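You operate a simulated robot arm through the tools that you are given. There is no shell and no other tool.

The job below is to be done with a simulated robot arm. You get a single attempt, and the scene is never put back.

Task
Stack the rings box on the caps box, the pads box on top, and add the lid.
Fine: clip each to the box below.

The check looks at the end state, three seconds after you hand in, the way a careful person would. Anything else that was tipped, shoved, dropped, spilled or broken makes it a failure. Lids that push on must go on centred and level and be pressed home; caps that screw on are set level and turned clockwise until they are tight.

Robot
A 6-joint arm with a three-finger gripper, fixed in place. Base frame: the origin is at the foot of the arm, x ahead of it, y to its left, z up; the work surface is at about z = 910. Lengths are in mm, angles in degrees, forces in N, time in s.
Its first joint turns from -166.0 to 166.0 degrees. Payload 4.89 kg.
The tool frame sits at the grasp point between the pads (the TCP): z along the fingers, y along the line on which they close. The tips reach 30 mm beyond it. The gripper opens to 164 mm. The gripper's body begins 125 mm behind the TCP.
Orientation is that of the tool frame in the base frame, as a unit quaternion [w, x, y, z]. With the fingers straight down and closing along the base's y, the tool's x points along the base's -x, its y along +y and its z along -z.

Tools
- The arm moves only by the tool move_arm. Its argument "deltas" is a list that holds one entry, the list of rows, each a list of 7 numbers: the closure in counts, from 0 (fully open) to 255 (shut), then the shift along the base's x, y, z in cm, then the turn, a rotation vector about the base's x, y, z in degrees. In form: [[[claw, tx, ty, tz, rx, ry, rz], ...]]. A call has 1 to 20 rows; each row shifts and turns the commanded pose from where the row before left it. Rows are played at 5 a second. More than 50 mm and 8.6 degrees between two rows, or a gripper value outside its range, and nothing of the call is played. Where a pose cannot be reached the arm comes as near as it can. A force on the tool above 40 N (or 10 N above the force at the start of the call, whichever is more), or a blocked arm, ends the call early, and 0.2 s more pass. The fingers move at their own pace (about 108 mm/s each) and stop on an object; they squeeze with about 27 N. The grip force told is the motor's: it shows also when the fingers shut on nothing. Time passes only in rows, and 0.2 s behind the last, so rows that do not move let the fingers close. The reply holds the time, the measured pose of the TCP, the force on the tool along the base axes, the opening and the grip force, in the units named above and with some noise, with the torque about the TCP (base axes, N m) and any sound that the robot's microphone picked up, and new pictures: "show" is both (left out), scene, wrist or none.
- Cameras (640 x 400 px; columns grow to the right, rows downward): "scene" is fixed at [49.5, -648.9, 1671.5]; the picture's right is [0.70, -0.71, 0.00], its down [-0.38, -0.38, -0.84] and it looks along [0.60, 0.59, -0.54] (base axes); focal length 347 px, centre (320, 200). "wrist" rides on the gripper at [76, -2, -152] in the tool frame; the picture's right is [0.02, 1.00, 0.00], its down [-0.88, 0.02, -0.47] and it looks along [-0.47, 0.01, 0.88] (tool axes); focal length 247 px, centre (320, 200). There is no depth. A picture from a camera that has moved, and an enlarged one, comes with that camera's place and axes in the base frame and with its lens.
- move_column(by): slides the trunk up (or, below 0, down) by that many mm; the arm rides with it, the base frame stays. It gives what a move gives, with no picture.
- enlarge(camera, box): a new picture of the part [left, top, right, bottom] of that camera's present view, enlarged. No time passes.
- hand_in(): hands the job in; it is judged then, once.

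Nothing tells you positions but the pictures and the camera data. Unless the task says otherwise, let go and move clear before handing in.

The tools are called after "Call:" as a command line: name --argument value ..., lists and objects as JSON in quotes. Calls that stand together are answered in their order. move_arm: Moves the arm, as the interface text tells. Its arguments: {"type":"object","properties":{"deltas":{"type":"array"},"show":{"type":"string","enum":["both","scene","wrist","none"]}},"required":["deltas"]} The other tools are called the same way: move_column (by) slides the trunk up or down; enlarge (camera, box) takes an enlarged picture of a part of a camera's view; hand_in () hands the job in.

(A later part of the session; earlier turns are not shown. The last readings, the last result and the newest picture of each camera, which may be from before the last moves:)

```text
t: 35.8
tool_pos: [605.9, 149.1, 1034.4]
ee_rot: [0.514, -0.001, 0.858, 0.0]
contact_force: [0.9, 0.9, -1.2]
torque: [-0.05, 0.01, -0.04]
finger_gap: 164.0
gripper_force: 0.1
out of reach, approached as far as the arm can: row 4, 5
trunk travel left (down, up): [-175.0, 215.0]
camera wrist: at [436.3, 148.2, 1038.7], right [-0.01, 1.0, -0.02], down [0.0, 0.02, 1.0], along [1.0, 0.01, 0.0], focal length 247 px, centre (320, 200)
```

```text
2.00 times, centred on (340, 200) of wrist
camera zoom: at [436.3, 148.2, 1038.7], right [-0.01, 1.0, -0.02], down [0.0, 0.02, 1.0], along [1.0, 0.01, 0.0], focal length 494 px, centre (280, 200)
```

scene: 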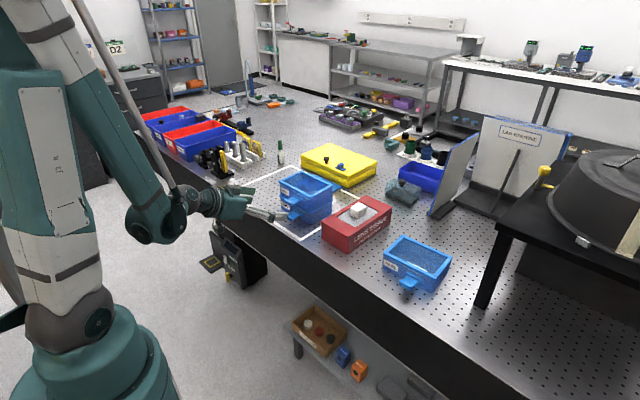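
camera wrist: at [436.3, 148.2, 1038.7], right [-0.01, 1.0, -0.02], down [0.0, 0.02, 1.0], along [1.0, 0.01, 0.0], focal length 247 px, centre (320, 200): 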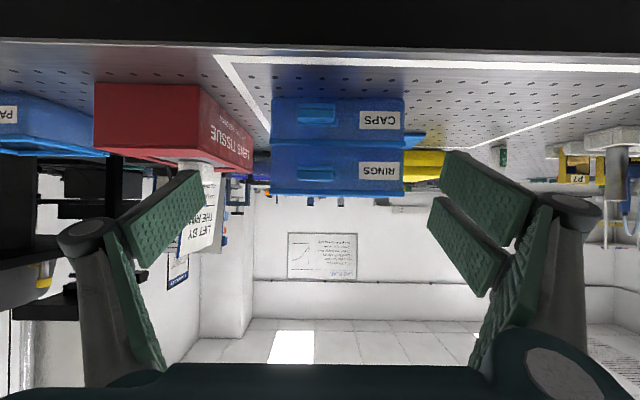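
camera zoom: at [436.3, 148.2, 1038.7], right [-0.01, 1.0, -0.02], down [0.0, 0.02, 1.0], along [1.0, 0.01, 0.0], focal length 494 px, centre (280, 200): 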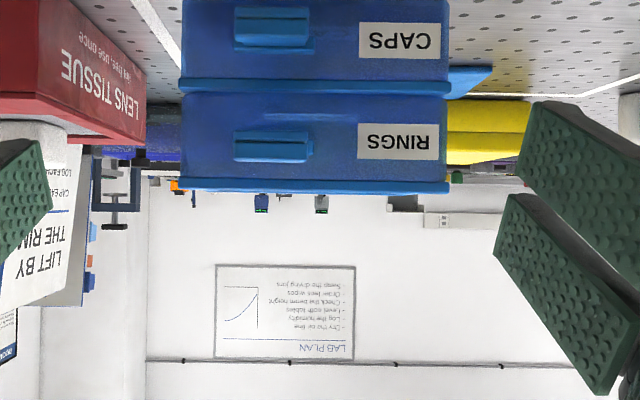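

I have a straight front view. Let me zoom in on the latch area and the joint between the boxes.

Call:
enlarge --camera "wrist" --box '[262, 90, 352, 200]'

Call:
enlarge --camera "wrist" --box '[330, 90, 420, 200]'

Call:
enlarge --camera "wrist" --box '[280, 120, 350, 165]'

```text
3.64 times, centred on (307, 145) of wrist
camera zoom: at [436.3, 148.2, 1038.7], right [-0.01, 1.0, -0.02], down [0.0, 0.02, 1.0], along [1.0, 0.01, 0.0], focal length 898 px, centre (367, 400)
```

zoom: 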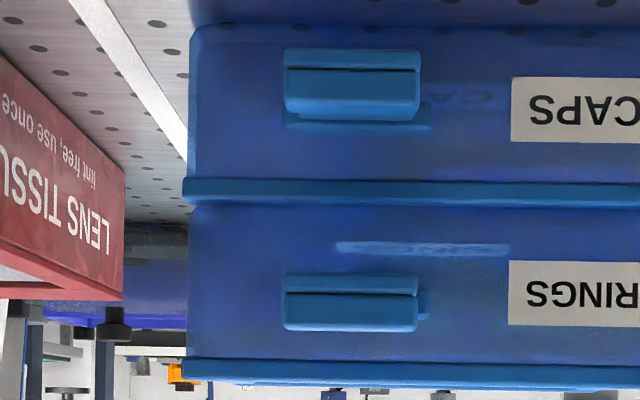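

```text
3.64 times, centred on (375, 145) of wrist
camera zoom: at [436.3, 148.2, 1038.7], right [-0.01, 1.0, -0.02], down [0.0, 0.02, 1.0], along [1.0, 0.01, 0.0], focal length 898 px, centre (120, 400)
```

zoom: 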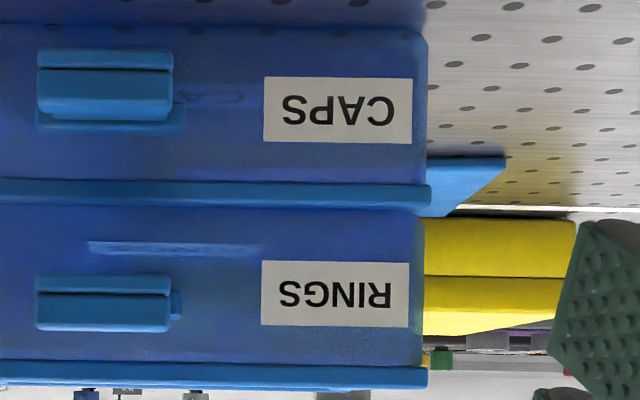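

```text
8.89 times, centred on (315, 142) of wrist
camera zoom: at [436.3, 148.2, 1038.7], right [-0.01, 1.0, -0.02], down [0.0, 0.02, 1.0], along [1.0, 0.01, 0.0], focal length 2195 px, centre (364, 711)
```

zoom: 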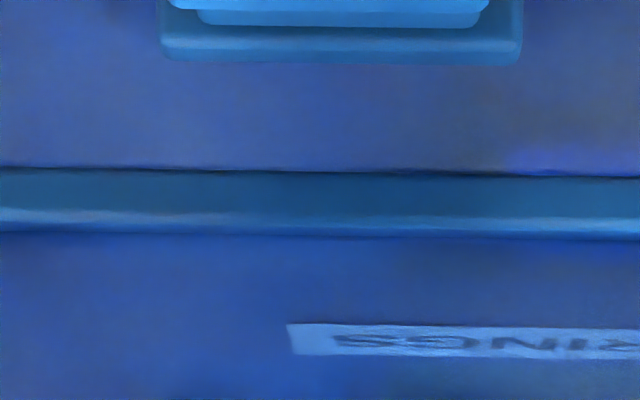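

This view gives good heights: CAPS's rim top is about z 973 and RINGS's about 1035. Next I'll check the lid's thickness and edge profile from here.

Call:
enlarge --camera "wrist" --box '[395, 125, 435, 155]'

Call:
enlarge --camera "wrist" --box '[275, 95, 325, 130]'

Call:
enlarge --camera "wrist" --box '[260, 135, 290, 155]'

Call:
enlarge --camera "wrist" --box '[390, 135, 420, 155]'

```text
13.33 times, centred on (415, 140) of wrist
camera zoom: at [436.3, 148.2, 1038.7], right [-0.01, 1.0, -0.02], down [0.0, 0.02, 1.0], along [1.0, 0.01, 0.0], focal length 3293 px, centre (-947, 1000)
```

zoom: 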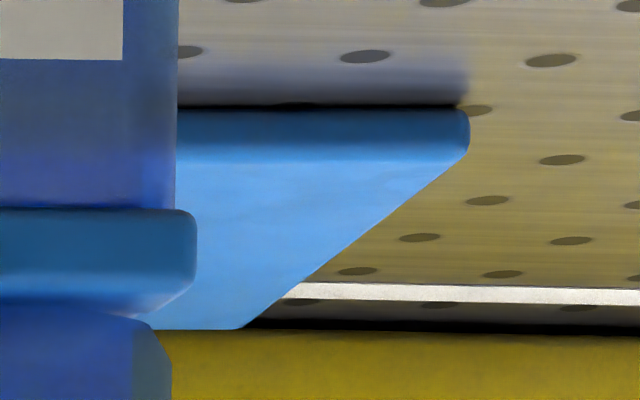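

```text
11.43 times, centred on (300, 112) of wrist
camera zoom: at [436.3, 148.2, 1038.7], right [-0.01, 1.0, -0.02], down [0.0, 0.02, 1.0], along [1.0, 0.01, 0.0], focal length 2823 px, centre (549, 1200)
```

zoom: 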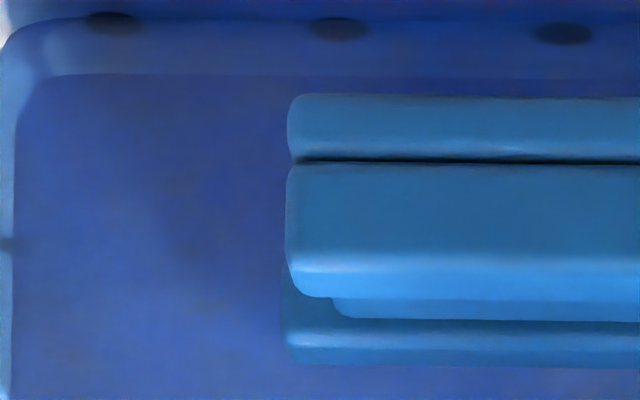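

```text
16.00 times, centred on (275, 145) of wrist
camera zoom: at [436.3, 148.2, 1038.7], right [-0.01, 1.0, -0.02], down [0.0, 0.02, 1.0], along [1.0, 0.01, 0.0], focal length 3952 px, centre (1040, 1080)
```

zoom: 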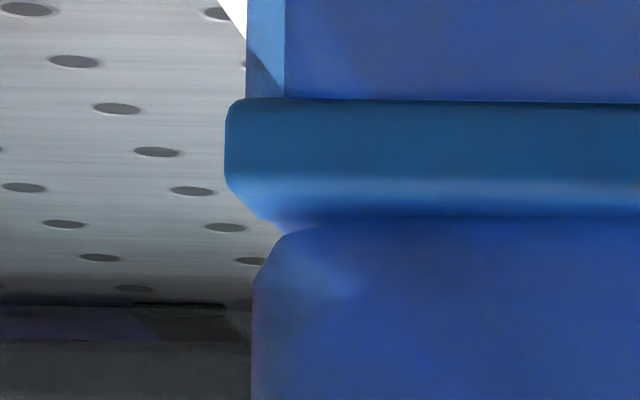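

```text
16.00 times, centred on (405, 145) of wrist
camera zoom: at [436.3, 148.2, 1038.7], right [-0.01, 1.0, -0.02], down [0.0, 0.02, 1.0], along [1.0, 0.01, 0.0], focal length 3952 px, centre (-1040, 1080)
```

zoom: 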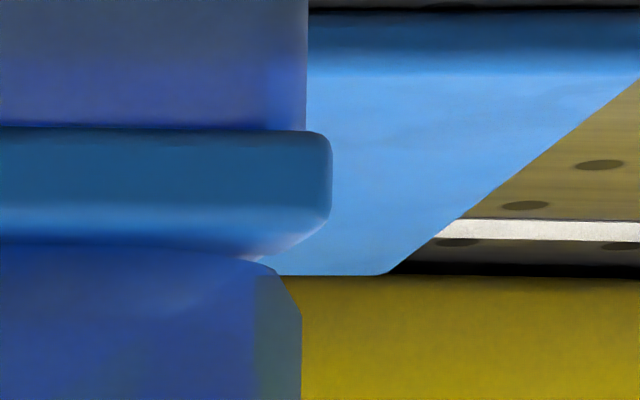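

From the front, RINGS and CAPS match in y to about 0.1 mm and sit level, but RINGS is roughly 1 mm too far back in x. I'll go back above RINGS, grip it at its middle and re-seat it.

Call:
move_arm --deltas '[[[0, 0, 0, 4.5, 0, 0, 0], [0, 0, 0, 4.5, 0, 0, 0], [0, 0, 0, 4.5, 0, 0, 0], [0, 0, 0, 4.5, 0, 7.75, 0], [0, 0, 0, 0, 0, 7.75, 0], [0, 0, 0, 0, 0, 7.75, 0], [0, 0, 0, 0, 0, 7.75, 0], [0, 0, 0, 0, 0, 7.75, 0], [0, 0, 0, 0, 0, 7.75, 0], [0, 0, 0, 0, 0, 7.75, 0], [0, 0, 0, 0, 0, 7.75, 0], [0, 1.5, 0, 0, 0, 0, 8.3], [0, 2, 0, 0, 0, 0, 8.3], [0, 2, 0, 0, 0, 0, 8.3], [0, 2, 0, 0, 0, 0, 8.3], [0, 2, 0.5, 0, 0, 0, 8.3], [0, 2, 0.5, 0, 0, 0, 8.3], [0, 2, 0.5, 0, 0, 0, 8.3], [0, 2, 0.5, 0, 0, 0, 8.3]]]' --show "none"

Call:
move_arm --deltas '[[[0, 2, 0, 0, 0, 0, 8.3], [0, 2, 0, 0, 0, 0, 8.3], [0, 0.5, 0, 0, 0, 0, 8.4], [0, 0, 0, 0, 0, 0, 0]]]'

```text
t: 39.8
tool_pos: [760.7, 167.3, 1215.2]
ee_rot: [0.0, -0.548, 0.836, 0.0]
contact_force: [-1.0, -0.4, -0.3]
torque: [0.03, -0.18, 0.01]
finger_gap: 164.1
gripper_force: 0.0
trunk travel left (down, up): [-175.0, 215.0]
```

```text
t: 40.8
tool_pos: [807.9, 168.7, 1214.3]
ee_rot: [-0.001, 0.717, -0.697, 0.0]
contact_force: [1.0, -0.1, 0.0]
torque: [-0.01, 0.1, 0.0]
finger_gap: 164.1
gripper_force: 0.0
trunk travel left (down, up): [-175.0, 215.0]
camera wrist: at [812.1, 92.8, 1365.7], right [-1.0, -0.05, 0.0], down [-0.04, 0.88, 0.47], along [-0.02, 0.47, -0.88], focal length 247 px, centre (320, 200)
```

scene: 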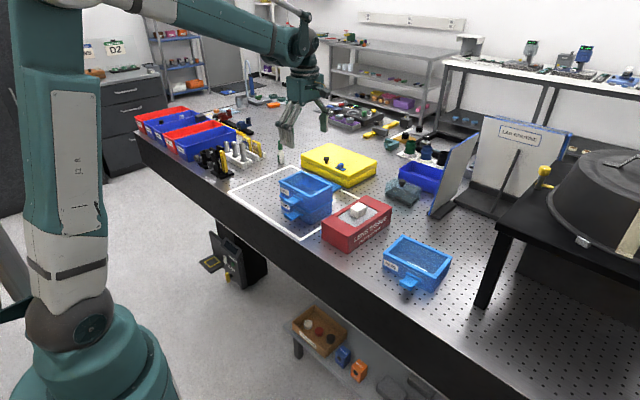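
wrist: 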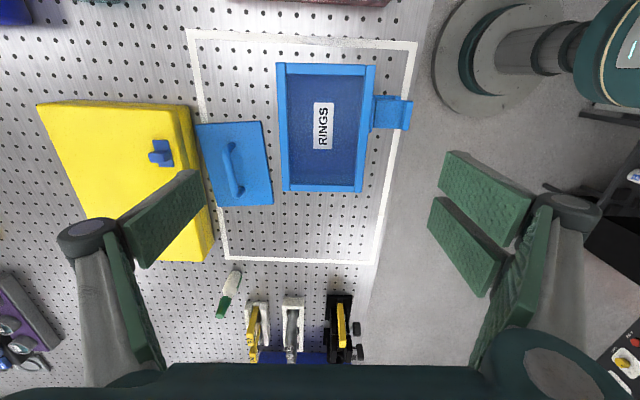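

I'm above the stack. I'll descend around RINGS's rim at its middle, staying clear of the bar, and check the position before closing.

Call:
move_arm --deltas '[[[0, -0.72, 0.33, -4, 0, 0, 0], [0, 0, 0, -4.5, 0, 0, 0], [0, 0, 0, -4.5, 0, 0, 0], [0, 0, 0, -3.9, 0, 0, 0], [0, 0, 0, 0, 0, 0, 0], [0, 0, 0, 0, 0, 0, 0]]]' --show "wrist"

```text
t: 42.2
tool_pos: [799.2, 174.8, 1044.4]
ee_rot: [0.0, 0.716, -0.699, 0.0]
contact_force: [1.3, -0.6, -0.4]
torque: [-0.02, 0.04, 0.0]
finger_gap: 164.1
gripper_force: 0.0
trunk travel left (down, up): [-175.0, 215.0]
camera wrist: at [803.3, 98.6, 1196.5], right [-1.0, -0.05, 0.0], down [-0.04, 0.88, 0.47], along [-0.02, 0.47, -0.88], focal length 247 px, centre (320, 200)
```

wrist: 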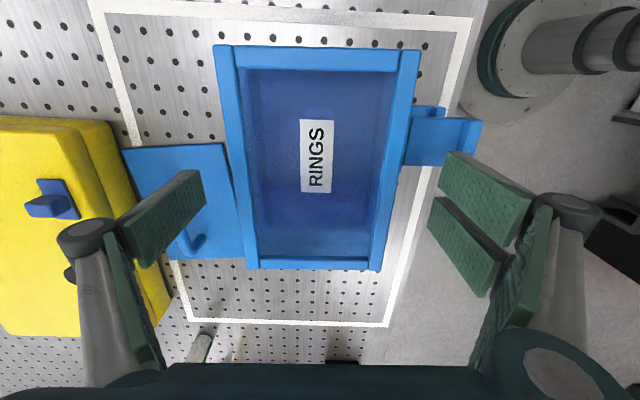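

I need about 1.6 mm more in x before closing.

Call:
move_arm --deltas '[[[0, 0.16, -0.05, 0.1, 0, 0, 0], [40, 0, 0, 0, 0, 0, 0], [50, 0, 0, 0, 0, 0, 0], [50, 0, 0, 0, 0, 0, 0]]]' --show "wrist"

```text
t: 43.2
tool_pos: [801.2, 174.2, 1046.7]
ee_rot: [0.0, 0.715, -0.699, -0.001]
contact_force: [0.8, 0.2, 0.0]
torque: [0.0, -0.01, -0.03]
finger_gap: 131.4
gripper_force: 0.1
trunk travel left (down, up): [-175.0, 215.0]
camera wrist: at [804.8, 97.9, 1197.8], right [-1.0, -0.05, 0.0], down [-0.04, 0.88, 0.47], along [-0.02, 0.47, -0.88], focal length 247 px, centre (320, 200)
```

wrist: 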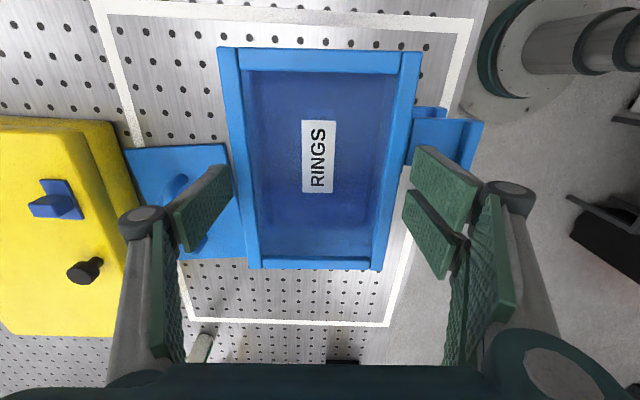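

Centred on CAPS's line now. Closing gently will draw RINGS onto that centre.

Call:
move_arm --deltas '[[[58, 0, 0, 0, 0, 0, 0], [64, 0, 0, 0, 0, 0, 0], [70, 0, 0, 0, 0, 0, 0], [90, 0, 0, 0, 0, 0, 0], [90, 0, 0, 0, 0, 0, 0]]]' --show "wrist"

Call:
enlarge --camera "wrist" --box '[200, 30, 300, 93]'

Call:
enlarge --camera "scene" --box '[275, 165, 345, 225]'

```text
t: 44.4
tool_pos: [800.6, 174.9, 1045.9]
ee_rot: [0.0, 0.716, -0.698, 0.0]
contact_force: [1.3, -0.7, 2.6]
torque: [-0.01, 0.03, -0.05]
finger_gap: 119.9
gripper_force: 27.0
trunk travel left (down, up): [-175.0, 215.0]
camera wrist: at [804.8, 97.8, 1197.8], right [-1.0, -0.05, 0.0], down [-0.04, 0.88, 0.47], along [-0.02, 0.47, -0.88], focal length 247 px, centre (320, 200)
```

wrist: 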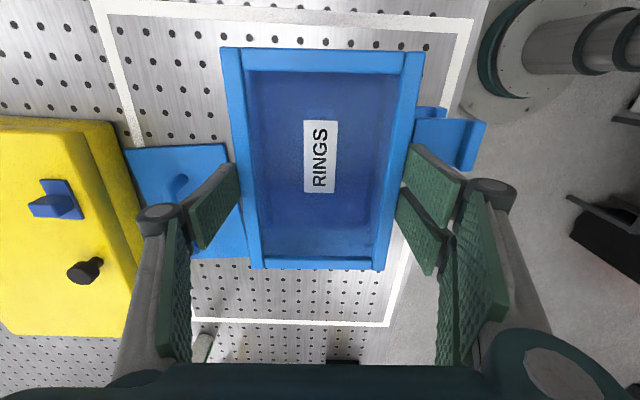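

```text
6.35 times, centred on (250, 62) of wrist
camera zoom: at [804.8, 97.8, 1197.8], right [-1.0, -0.05, 0.0], down [-0.04, 0.88, 0.47], along [-0.02, 0.47, -0.88], focal length 1568 px, centre (764, 1079)
```

zoom: 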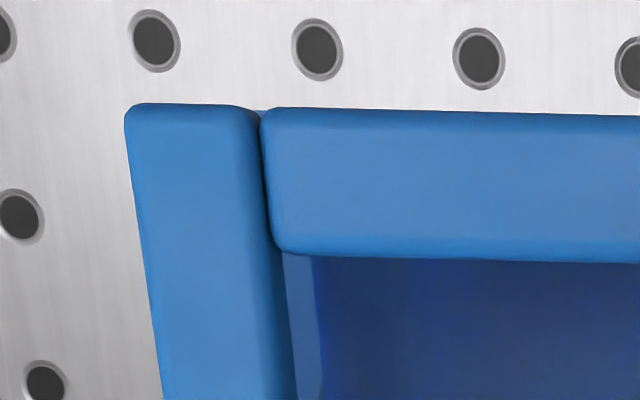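

```text
6.67 times, centred on (310, 195) of scene
camera zoom: at [49.5, -648.9, 1671.5], right [0.7, -0.71, 0.0], down [-0.38, -0.38, -0.84], along [0.6, 0.59, -0.54], focal length 2316 px, centre (387, 233)
```

zoom: 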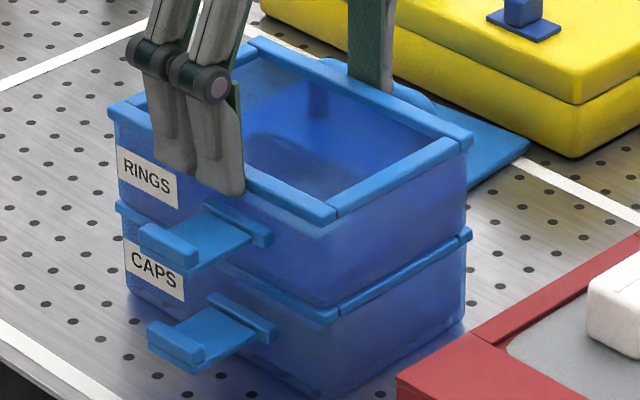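

RINGS slid back about 1.7 mm and is now centred on CAPS to within about half a millimetre. I'll press down gently and watch for any drop.

Call:
move_arm --deltas '[[[90, 0, 0, -0.1, 0, 0, 0], [90, 0, 0, -0.1, 0, 0, 0], [90, 0, 0, 0, 0, 0, 0]]]' --show "wrist"

Call:
enlarge --camera "wrist" --box '[200, 30, 300, 93]'

```text
t: 45.2
tool_pos: [800.9, 173.2, 1045.4]
ee_rot: [0.0, 0.716, -0.698, -0.001]
contact_force: [5.4, 8.0, 21.6]
torque: [0.29, -0.21, -0.03]
finger_gap: 119.9
gripper_force: 27.1
trunk travel left (down, up): [-175.0, 215.0]
camera wrist: at [804.5, 97.4, 1196.8], right [-1.0, -0.05, 0.0], down [-0.04, 0.88, 0.47], along [-0.02, 0.47, -0.88], focal length 247 px, centre (320, 200)
```

wrist: 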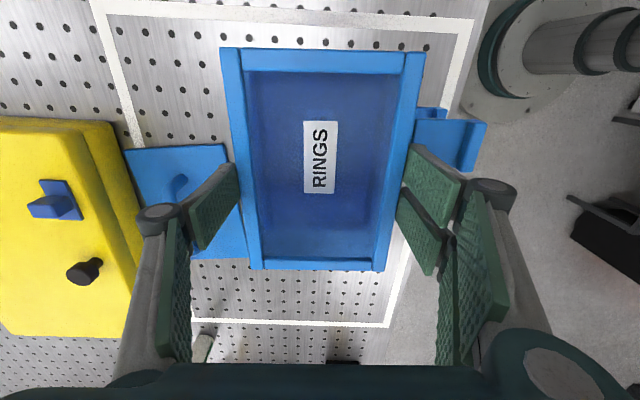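

```text
6.35 times, centred on (250, 62) of wrist
camera zoom: at [804.5, 97.4, 1196.8], right [-1.0, -0.05, 0.0], down [-0.04, 0.88, 0.47], along [-0.02, 0.47, -0.88], focal length 1568 px, centre (764, 1079)
```

zoom: 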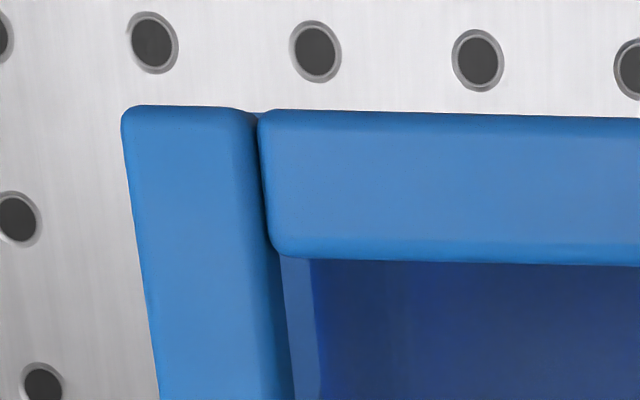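

RINGS is seated solidly: 1 mm of pressing gave 21 N and no drop, so the boxes stack flat. The latches come next. To learn how a flap behaves I'll try the free-standing PADS flap first, after releasing RINGS and moving over there.

Call:
move_arm --deltas '[[[90, 0, 0, 0.1, 0, 0, 0], [90, 0, 0, 0.08, 0, 0, 0], [60, 0, 0, 0, 0, 0, 0], [40, 0, 0, 0, 0, 0, 0], [0, 0, 0, 0, 0, 0, 0], [0, 0, 0, 3, 0, 0, 0], [0, 0, 0, 4.5, 0, 0, 0], [0, 0, 0, 4.5, 0, 0, 0], [0, 0, 0, 2.5, 0, 0, 0]]]' --show "wrist"

Call:
move_arm --deltas '[[[0, -0.83, -4.6, 0, 0, 0, -7.86], [0, -0.83, -4.6, 0, 0, 0, -7.86], [0, -0.83, -4.6, 0, 0, 0, -7.86], [0, -0.83, -4.6, 0, 0, 0, -7.86], [0, -0.83, -4.6, 0, 0, 0, -7.86], [0, -0.83, -4.6, 0, 0, 0, -7.86], [0, -0.83, -4.6, 0, 0, 0, -7.86], [0, -0.83, -4.6, 0, 0, 0, -7.86], [0, -0.83, -4.6, 0, 0, 0, -7.86], [0, -0.83, -4.6, 0, 0, 0, -7.86], [0, -0.83, -4.6, 0, 0, 0, -7.86], [60, 0, 0, 0, 0, 0, 0], [100, 0, 0, 0, 0, 0, 0]]]'

Call:
enlarge --camera "scene" --box '[275, 165, 345, 225]'

```text
t: 47.2
tool_pos: [801.6, 171.7, 1191.0]
ee_rot: [-0.001, 0.716, -0.698, 0.0]
contact_force: [0.2, 0.0, 0.3]
torque: [0.0, -0.01, 0.0]
finger_gap: 163.7
gripper_force: 0.0
trunk travel left (down, up): [-175.0, 215.0]
camera wrist: at [804.9, 94.9, 1342.4], right [-1.0, -0.05, 0.0], down [-0.04, 0.88, 0.47], along [-0.02, 0.47, -0.88], focal length 247 px, centre (320, 200)
```

wrist: 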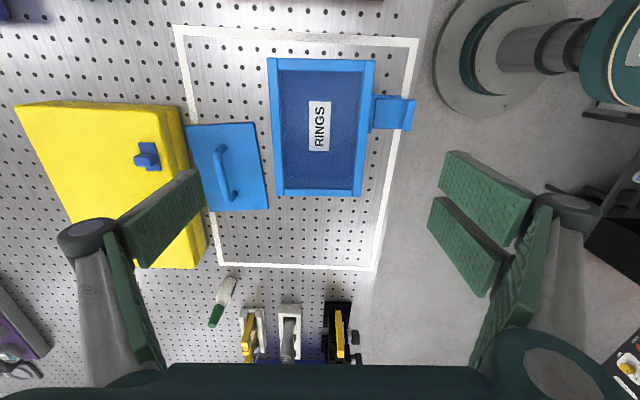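

```text
t: 50.0
tool_pos: [710.3, -333.3, 1192.2]
ee_rot: [0.0, -0.043, 0.999, 0.0]
contact_force: [0.2, -0.6, 0.2]
torque: [0.09, -0.02, 0.0]
finger_gap: 99.7
gripper_force: 0.1
trunk travel left (down, up): [-175.0, 215.0]
camera wrist: at [634.0, -341.2, 1343.5], right [-0.11, 0.99, 0.0], down [0.88, 0.09, 0.47], along [0.47, 0.05, -0.88], focal length 247 px, centre (320, 200)
```

scene: 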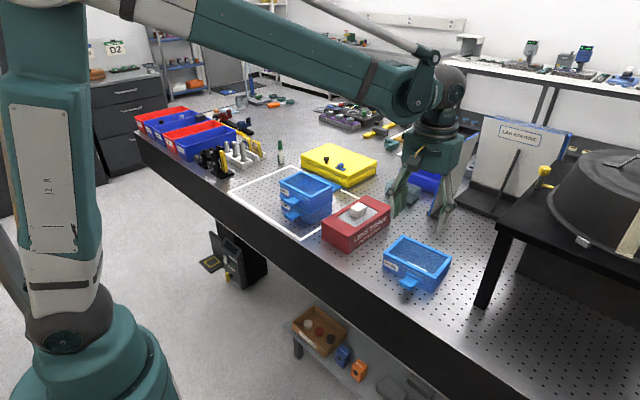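
wrist: 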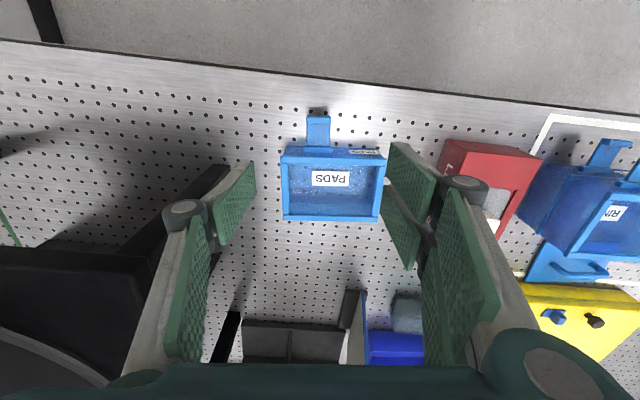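

```text
6.67 times, centred on (310, 195) of scene
camera zoom: at [49.5, -648.9, 1671.5], right [0.7, -0.71, 0.0], down [-0.38, -0.38, -0.84], along [0.6, 0.59, -0.54], focal length 2316 px, centre (387, 233)
```

zoom: 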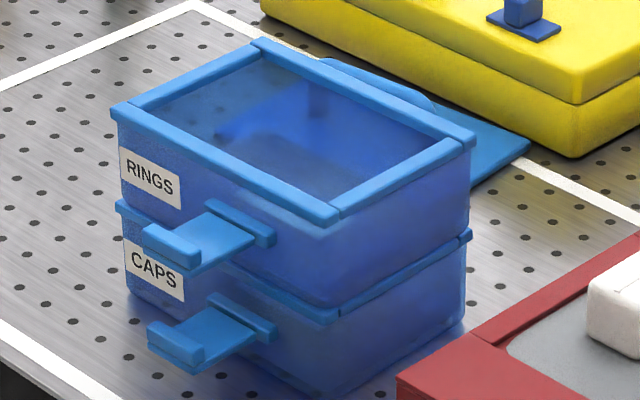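

RINGS has returned to its own seat on CAPS, which suggests a self-centring fit. The tool is now above the PADS latch, so I'll check its exact position.

Call:
enlarge --camera "wrist" --box '[270, 90, 400, 230]'

Call:
enlarge --camera "scene" --box '[275, 170, 345, 215]'

```text
2.86 times, centred on (335, 160) of wrist
camera zoom: at [634.0, -341.2, 1343.5], right [-0.11, 0.99, 0.0], down [0.88, 0.09, 0.47], along [0.47, 0.05, -0.88], focal length 706 px, centre (277, 314)
```

zoom: 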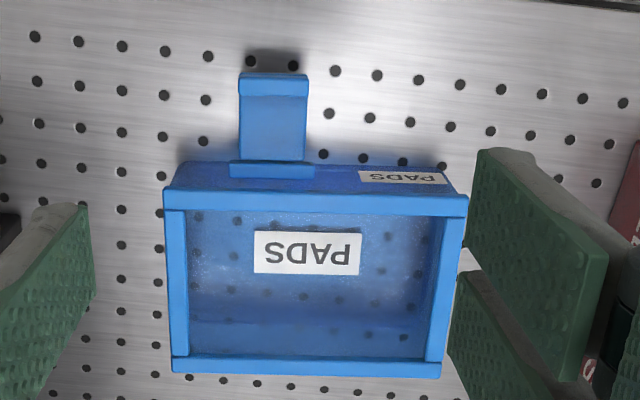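

```text
8.89 times, centred on (310, 192) of scene
camera zoom: at [49.5, -648.9, 1671.5], right [0.7, -0.71, 0.0], down [-0.38, -0.38, -0.84], along [0.6, 0.59, -0.54], focal length 3088 px, centre (409, 267)
```

zoom: 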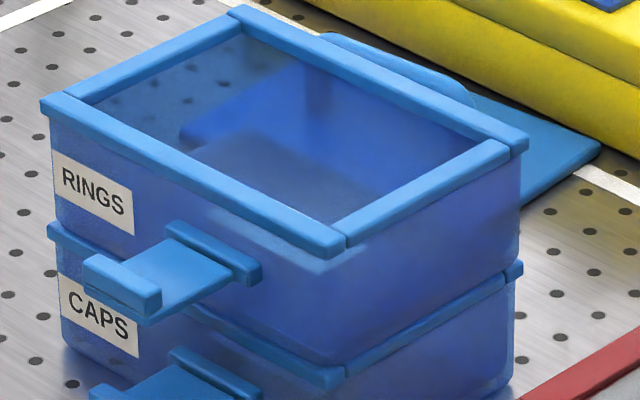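

The PADS flap runs from x≈697 to 747 at y≈−334. I'll descend straddling its sides with the fingers.

Call:
move_arm --deltas '[[[120, 0.15, -0.19, -4.5, 0, 0, 0], [120, 0, 0, -4.5, 0, 0, 0], [120, 0, 0, -4.5, 0, 0, 0], [120, 0, 0, -4.5, 0, 0, 0], [120, 0, 0, -4.0, 0, 0, 0], [120, 0, 0, 0, 0, 0, 0], [120, 0, 0, 0, 0, 0, 0]]]'

Call:
enlarge --camera "wrist" --box '[220, 20, 440, 220]'

Call:
enlarge --camera "scene" --box '[375, 225, 455, 295]'

```text
t: 51.6
tool_pos: [712.4, -336.7, 970.6]
ee_rot: [-0.001, -0.043, 0.999, 0.0]
contact_force: [-0.7, -0.6, -0.1]
torque: [0.02, 0.04, -0.02]
finger_gap: 86.9
gripper_force: 0.2
trunk travel left (down, up): [-175.0, 215.0]
camera wrist: at [636.6, -344.7, 1122.3], right [-0.11, 0.99, 0.0], down [0.88, 0.1, 0.47], along [0.47, 0.05, -0.88], focal length 247 px, centre (320, 200)
```

scene: 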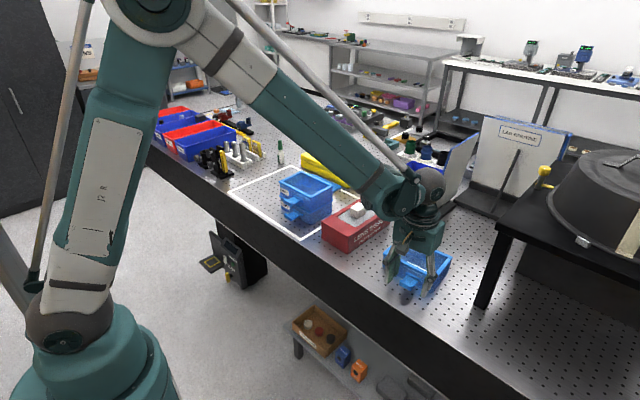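
wrist: 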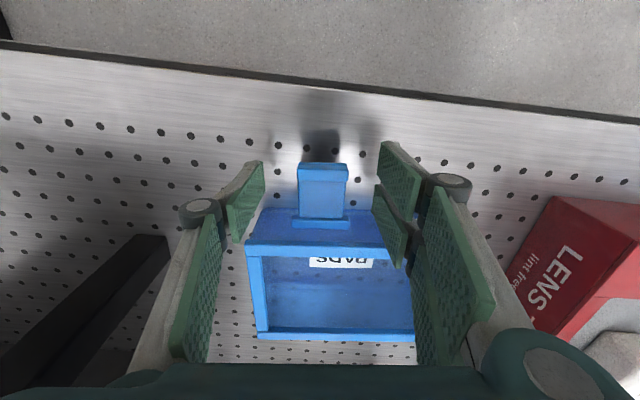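

```text
2.00 times, centred on (330, 120) of wrist
camera zoom: at [636.6, -344.7, 1122.3], right [-0.11, 0.99, 0.0], down [0.88, 0.1, 0.47], along [0.47, 0.05, -0.88], focal length 494 px, centre (300, 360)
```

zoom: 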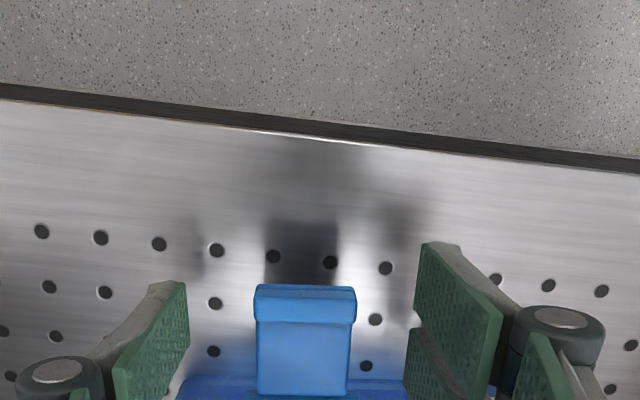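

```text
5.71 times, centred on (415, 260) of scene
camera zoom: at [49.5, -648.9, 1671.5], right [0.7, -0.71, 0.0], down [-0.38, -0.38, -0.84], along [0.6, 0.59, -0.54], focal length 1985 px, centre (-223, -143)
```

zoom: 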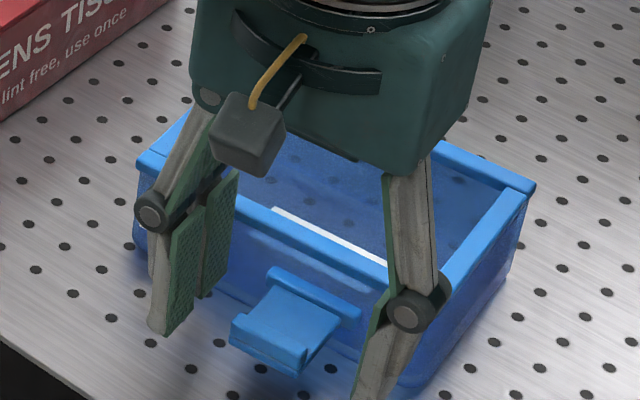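

The fingers straddle the flap well. I'll lower to flap height and close on its sides.

Call:
move_arm --deltas '[[[120, 0, 0.15, -1.0, 0, 0, 0], [120, 0, 0, -1.0, 0, 0, 0], [150, 0, 0, 0, 0, 0, 0], [180, 0, 0, 0, 0, 0, 0], [190, 0, 0, 0, 0, 0, 0], [200, 0, 0, 0, 0, 0, 0], [220, 0, 0, 0, 0, 0, 0], [220, 0, 0, 0, 0, 0, 0]]]'

Call:
enlarge --camera "scene" --box '[375, 225, 455, 295]'

```text
t: 53.4
tool_pos: [711.1, -334.9, 953.9]
ee_rot: [0.0, -0.044, 0.999, -0.001]
contact_force: [0.8, -0.1, -0.6]
torque: [-0.01, 0.04, -0.11]
finger_gap: 36.3
gripper_force: 27.3
trunk travel left (down, up): [-175.0, 215.0]
camera wrist: at [635.2, -343.0, 1104.0], right [-0.11, 0.99, 0.0], down [0.88, 0.1, 0.47], along [0.47, 0.05, -0.88], focal length 247 px, centre (320, 200)
```

scene: 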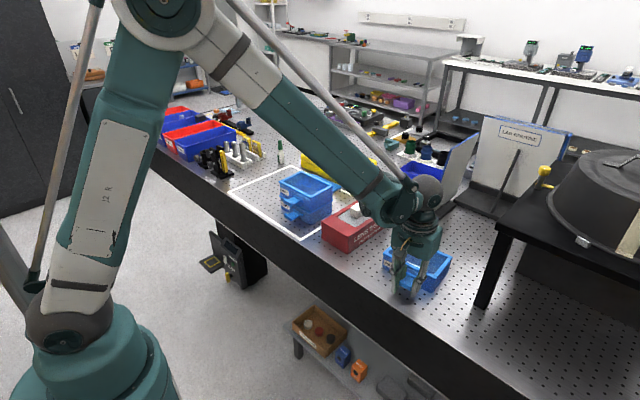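
wrist: 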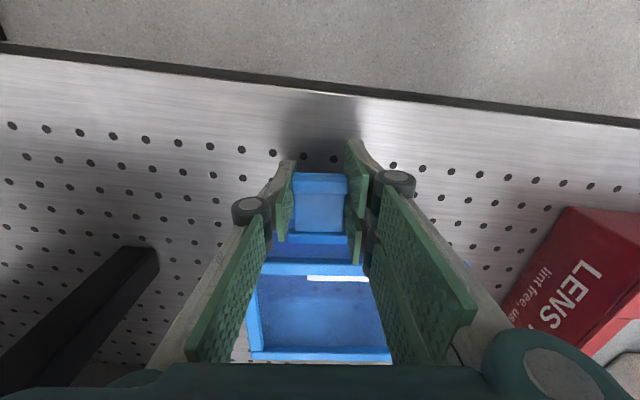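

```text
5.71 times, centred on (415, 260) of scene
camera zoom: at [49.5, -648.9, 1671.5], right [0.7, -0.71, 0.0], down [-0.38, -0.38, -0.84], along [0.6, 0.59, -0.54], focal length 1985 px, centre (-223, -143)
```

zoom: 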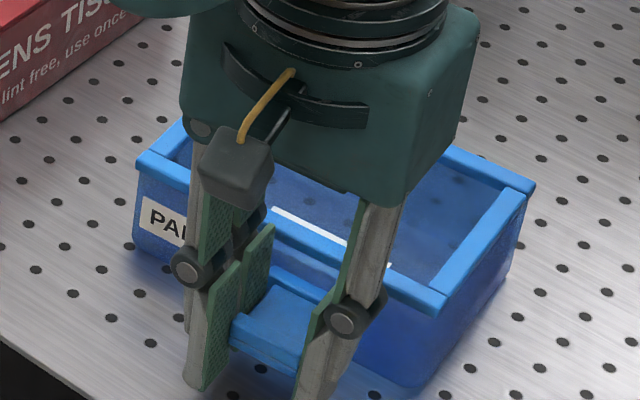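

The flap is gripped (36 mm wide). I'll swing it up about its hinge while turning the tool with it, starting with 15° and checking forces.

Call:
move_arm --deltas '[[[220, 0.136, 0.012, 0.489, -0.65, 7.47, 0], [220, 0.2, 0.017, 0.467, -0.65, 7.47, 0], [220, 0, 0, 0, 0, 0, 0]]]'

Call:
enlarge --camera "scene" --box '[375, 225, 455, 295]'

```text
t: 54.2
tool_pos: [714.6, -335.1, 962.1]
ee_rot: [-0.131, -0.043, 0.99, -0.006]
contact_force: [1.7, -0.1, 0.9]
torque: [0.25, -0.26, -0.2]
finger_gap: 36.5
gripper_force: 26.7
trunk travel left (down, up): [-175.0, 215.0]
camera wrist: at [681.1, -338.3, 1127.7], right [-0.11, 0.99, 0.01], down [0.97, 0.1, 0.23], along [0.23, 0.03, -0.97], focal length 247 px, centre (320, 200)
```

scene: 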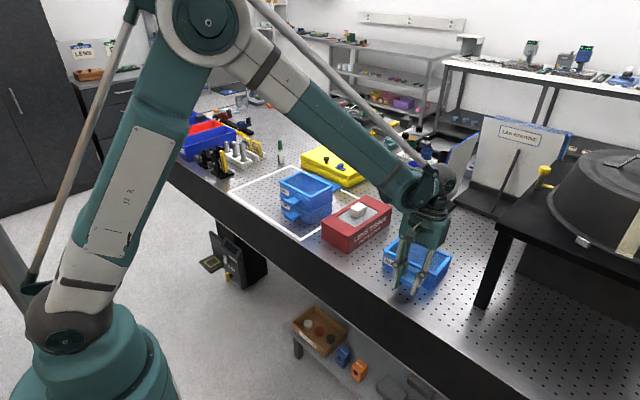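
wrist: 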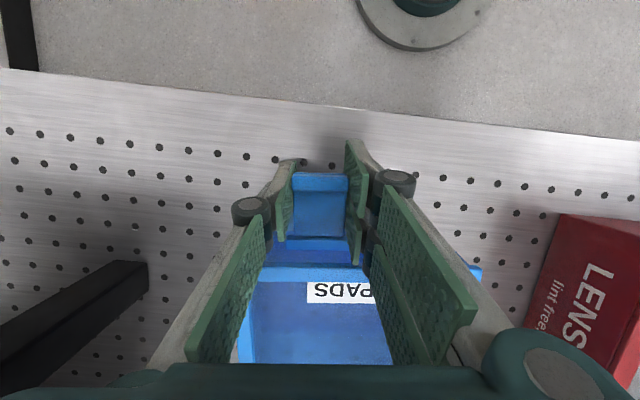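

```text
5.71 times, centred on (415, 260) of scene
camera zoom: at [49.5, -648.9, 1671.5], right [0.7, -0.71, 0.0], down [-0.38, -0.38, -0.84], along [0.6, 0.59, -0.54], focal length 1985 px, centre (-223, -143)
```

zoom: 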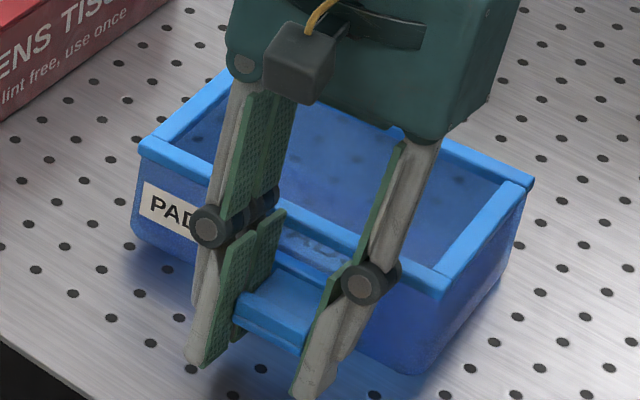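

The box front has risen a little, so the hinge may be stiff. I'll look closely at what actually rotated.

Call:
enlarge --camera "scene" --box '[392, 250, 452, 296]'

Call:
enlarge --camera "wrist" --box '[240, 130, 400, 290]'

```text
8.70 times, centred on (422, 273) of scene
camera zoom: at [49.5, -648.9, 1671.5], right [0.7, -0.71, 0.0], down [-0.38, -0.38, -0.84], along [0.6, 0.59, -0.54], focal length 3021 px, centre (-567, -435)
```

zoom: 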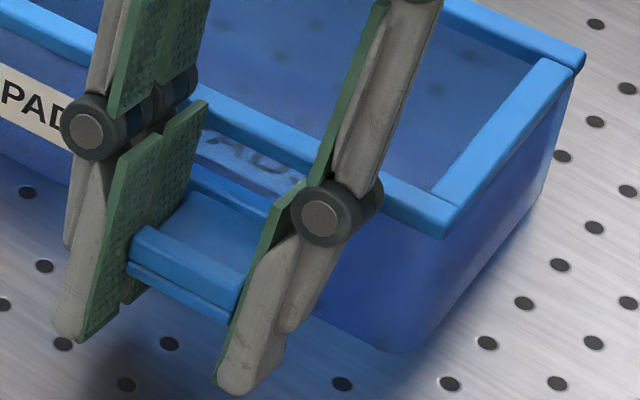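

```text
2.50 times, centred on (320, 210) of wrist
camera zoom: at [681.1, -338.3, 1127.7], right [-0.11, 0.99, 0.01], down [0.97, 0.1, 0.23], along [0.23, 0.03, -0.97], focal length 617 px, centre (320, 175)
```

zoom: 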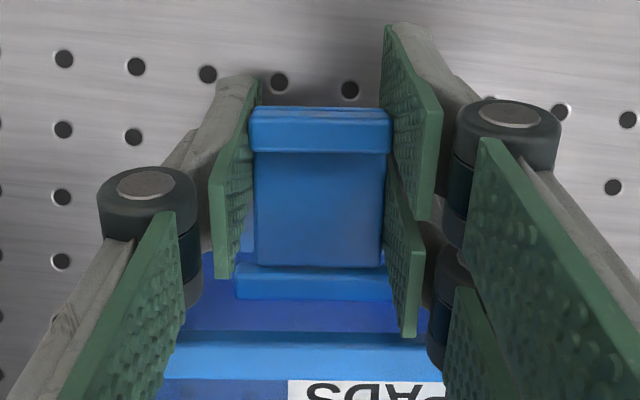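

The flap didn't swing freely; its hinge is stiff enough to tip the light box. I'll set PADS back down, let go, and then use a squeeze with one finger inside the box and one on the hook, so no net force acts on the box.

Call:
move_arm --deltas '[[[220, -0.2, -0.017, -0.467, 0.65, -7.47, 0], [220, -0.136, -0.012, -0.489, 0.65, -7.47, 0], [220, 0, 0, -0.05, 0, 0, 0], [200, 0, 0, 0, 0, 0, 0], [150, 0, 0, 0, 0, 0, 0], [120, 0, 0, 0, 0, 0, 0], [100, 0, 0, 0, 0, 0, 0]]]'

Call:
enlarge --camera "scene" --box '[375, 225, 455, 295]'

```text
t: 55.8
tool_pos: [710.8, -334.0, 951.2]
ee_rot: [0.0, -0.044, 0.999, 0.0]
contact_force: [0.2, 1.0, 0.3]
torque: [0.01, 0.04, -0.03]
finger_gap: 99.7
gripper_force: 0.1
trunk travel left (down, up): [-175.0, 215.0]
camera wrist: at [635.8, -342.9, 1102.7], right [-0.11, 0.99, 0.0], down [0.88, 0.1, 0.47], along [0.47, 0.05, -0.88], focal length 247 px, centre (320, 200)
```

scene: 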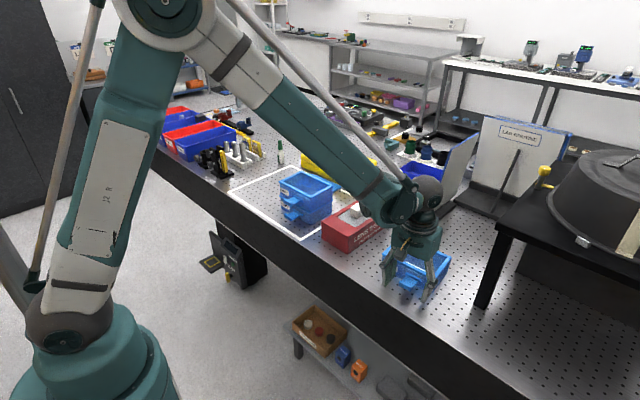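
wrist: 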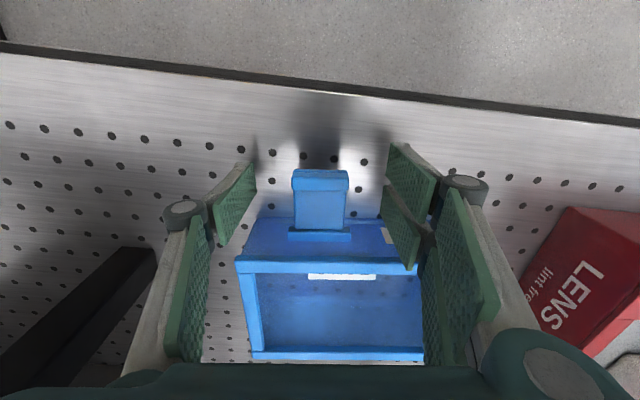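

```text
5.71 times, centred on (415, 260) of scene
camera zoom: at [49.5, -648.9, 1671.5], right [0.7, -0.71, 0.0], down [-0.38, -0.38, -0.84], along [0.6, 0.59, -0.54], focal length 1985 px, centre (-223, -143)
```

zoom: 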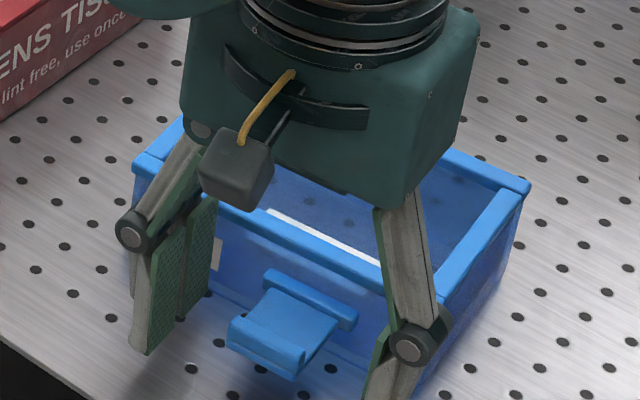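

PADS is back down with its flap still horizontal. I'll rise, turn the tool 90°, and set up the squeeze with one finger in front of the hook and the other inside the front rim.

Call:
move_arm --deltas '[[[100, 0, 0, 4.5, 0, 0, 0], [100, 0, 0, 4.5, 0, 0, 0], [100, 0, 0, 4.5, 0, 0, 0], [100, 0.2, 0, 2.5, 0, 0, 8.18], [100, 0.2, 0, 0, 0, 0, 8.18], [100, 0.2, 0, 0, 0, 0, 8.18], [100, 0.2, 0, 0, 0, 0, 8.18], [100, 0.2, 0, 0, 0, 0, 8.18], [100, 0.2, 0.02, 0, 0, 0, 8.18], [100, 0.2, 0.02, 0, 0, 0, 8.18], [100, 0.2, 0.02, 0, 0, 0, 8.18], [100, 0.2, 0.02, 0, 0, 0, 8.18], [100, 0.2, 0.02, 0, 0, 0, 8.18], [100, 0.15, 0, 0, 0, 0, 8.2], [100, 0, 0, -4, 0, 0, 0], [100, 0, 0, 0, 0, 0, 0]]]'

Call:
enlarge --camera "wrist" --box '[200, 20, 460, 240]'

```text
t: 59.2
tool_pos: [734.3, -333.6, 1072.7]
ee_rot: [0.001, 0.737, -0.676, 0.0]
contact_force: [0.5, 0.1, 0.1]
torque: [-0.03, -0.04, 0.0]
finger_gap: 99.6
gripper_force: 0.1
trunk travel left (down, up): [-175.0, 215.0]
camera wrist: at [741.8, -408.6, 1224.2], right [-0.99, -0.11, 0.0], down [-0.1, 0.88, 0.47], along [-0.05, 0.47, -0.88], focal length 247 px, centre (320, 200)
```

scene: 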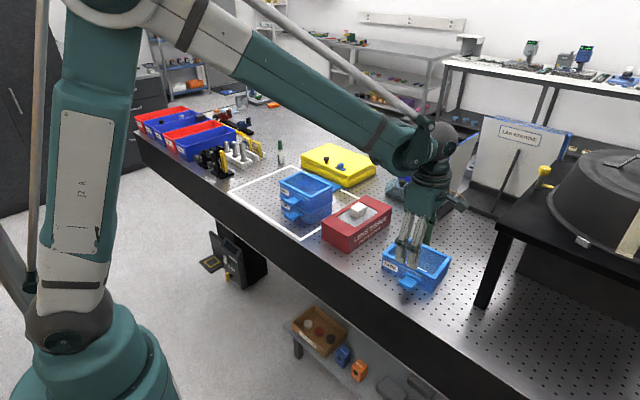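
wrist: 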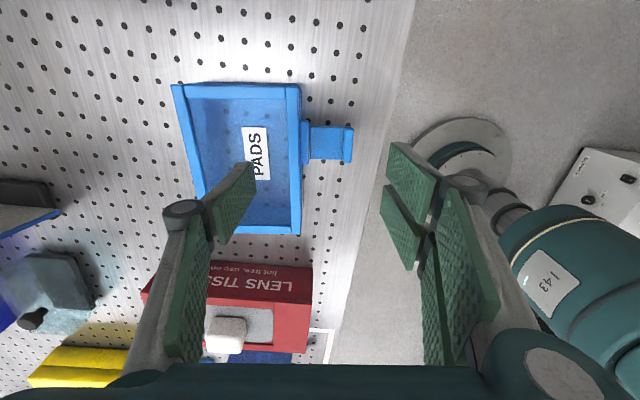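

```text
1.82 times, centred on (330, 130) of wrist
camera zoom: at [741.8, -408.6, 1224.2], right [-0.99, -0.11, 0.0], down [-0.1, 0.88, 0.47], along [-0.05, 0.47, -0.88], focal length 449 px, centre (302, 327)
```

zoom: 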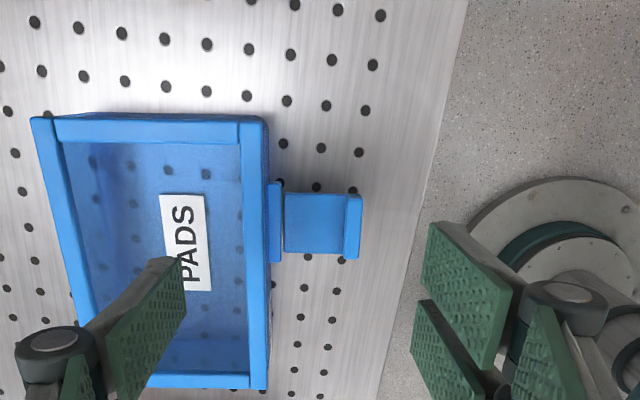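

The geometry matches: the front finger ends up just ahead of the hook and the rear finger inside the rim. Descending to engage only the top of the hook.

Call:
move_arm --deltas '[[[90, 0, -0.2, -4.5, 0, 0, 0], [90, 0, 0, -3.5, 0, 0, 0], [90, 0, 0, -1.0, 0, 0, 0], [90, 0, 0, 0, 0, 0, 0], [120, 0, 0, 0, 0, 0, 0], [130, 0, 0, 0, 0, 0, 0], [140, 0, 0, 0, 0, 0, 0]]]'

Call:
enlarge --camera "scene" --box '[375, 225, 455, 295]'

Call:
enlarge --camera "wrist" --box '[220, 60, 420, 240]'

```text
t: 60.8
tool_pos: [734.4, -335.6, 982.5]
ee_rot: [0.001, 0.737, -0.676, 0.0]
contact_force: [0.0, -0.9, -0.4]
torque: [0.01, 0.01, -0.01]
finger_gap: 73.8
gripper_force: 0.1
trunk travel left (down, up): [-175.0, 215.0]
camera wrist: at [742.1, -411.8, 1133.0], right [-0.99, -0.11, 0.0], down [-0.1, 0.88, 0.47], along [-0.05, 0.47, -0.88], focal length 247 px, centre (320, 200)
```

scene: 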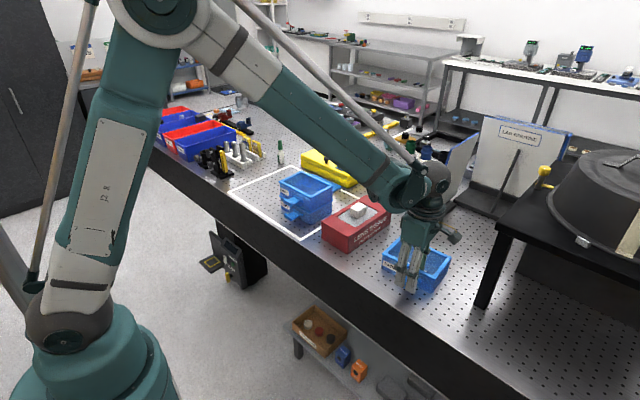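
wrist: 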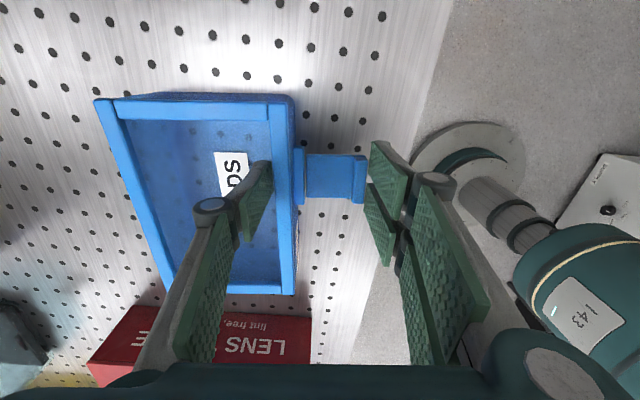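

```text
5.71 times, centred on (415, 260) of scene
camera zoom: at [49.5, -648.9, 1671.5], right [0.7, -0.71, 0.0], down [-0.38, -0.38, -0.84], along [0.6, 0.59, -0.54], focal length 1985 px, centre (-223, -143)
```

zoom: 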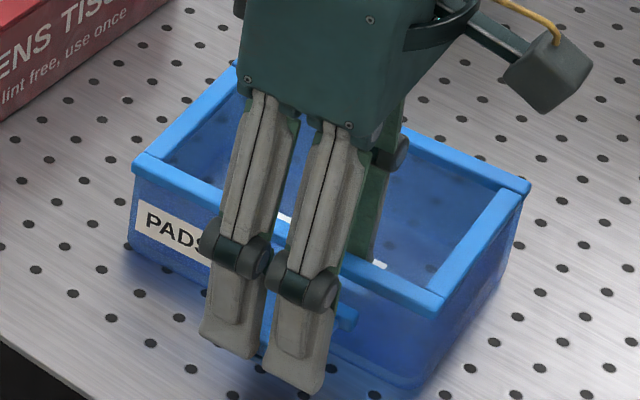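

```text
2.22 times, centred on (320, 150) of wrist
camera zoom: at [742.1, -411.8, 1133.0], right [-0.99, -0.11, 0.0], down [-0.1, 0.88, 0.47], along [-0.05, 0.47, -0.88], focal length 549 px, centre (320, 311)
```

zoom: 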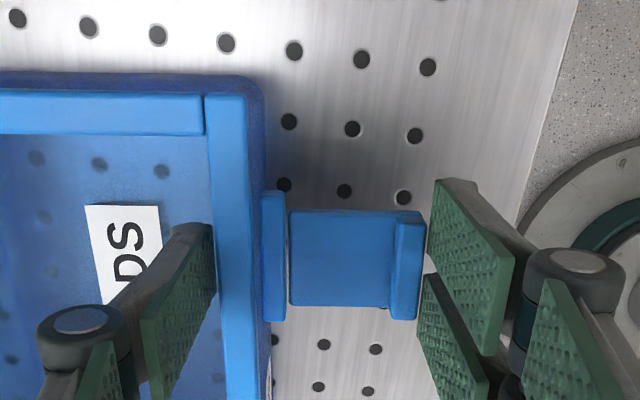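

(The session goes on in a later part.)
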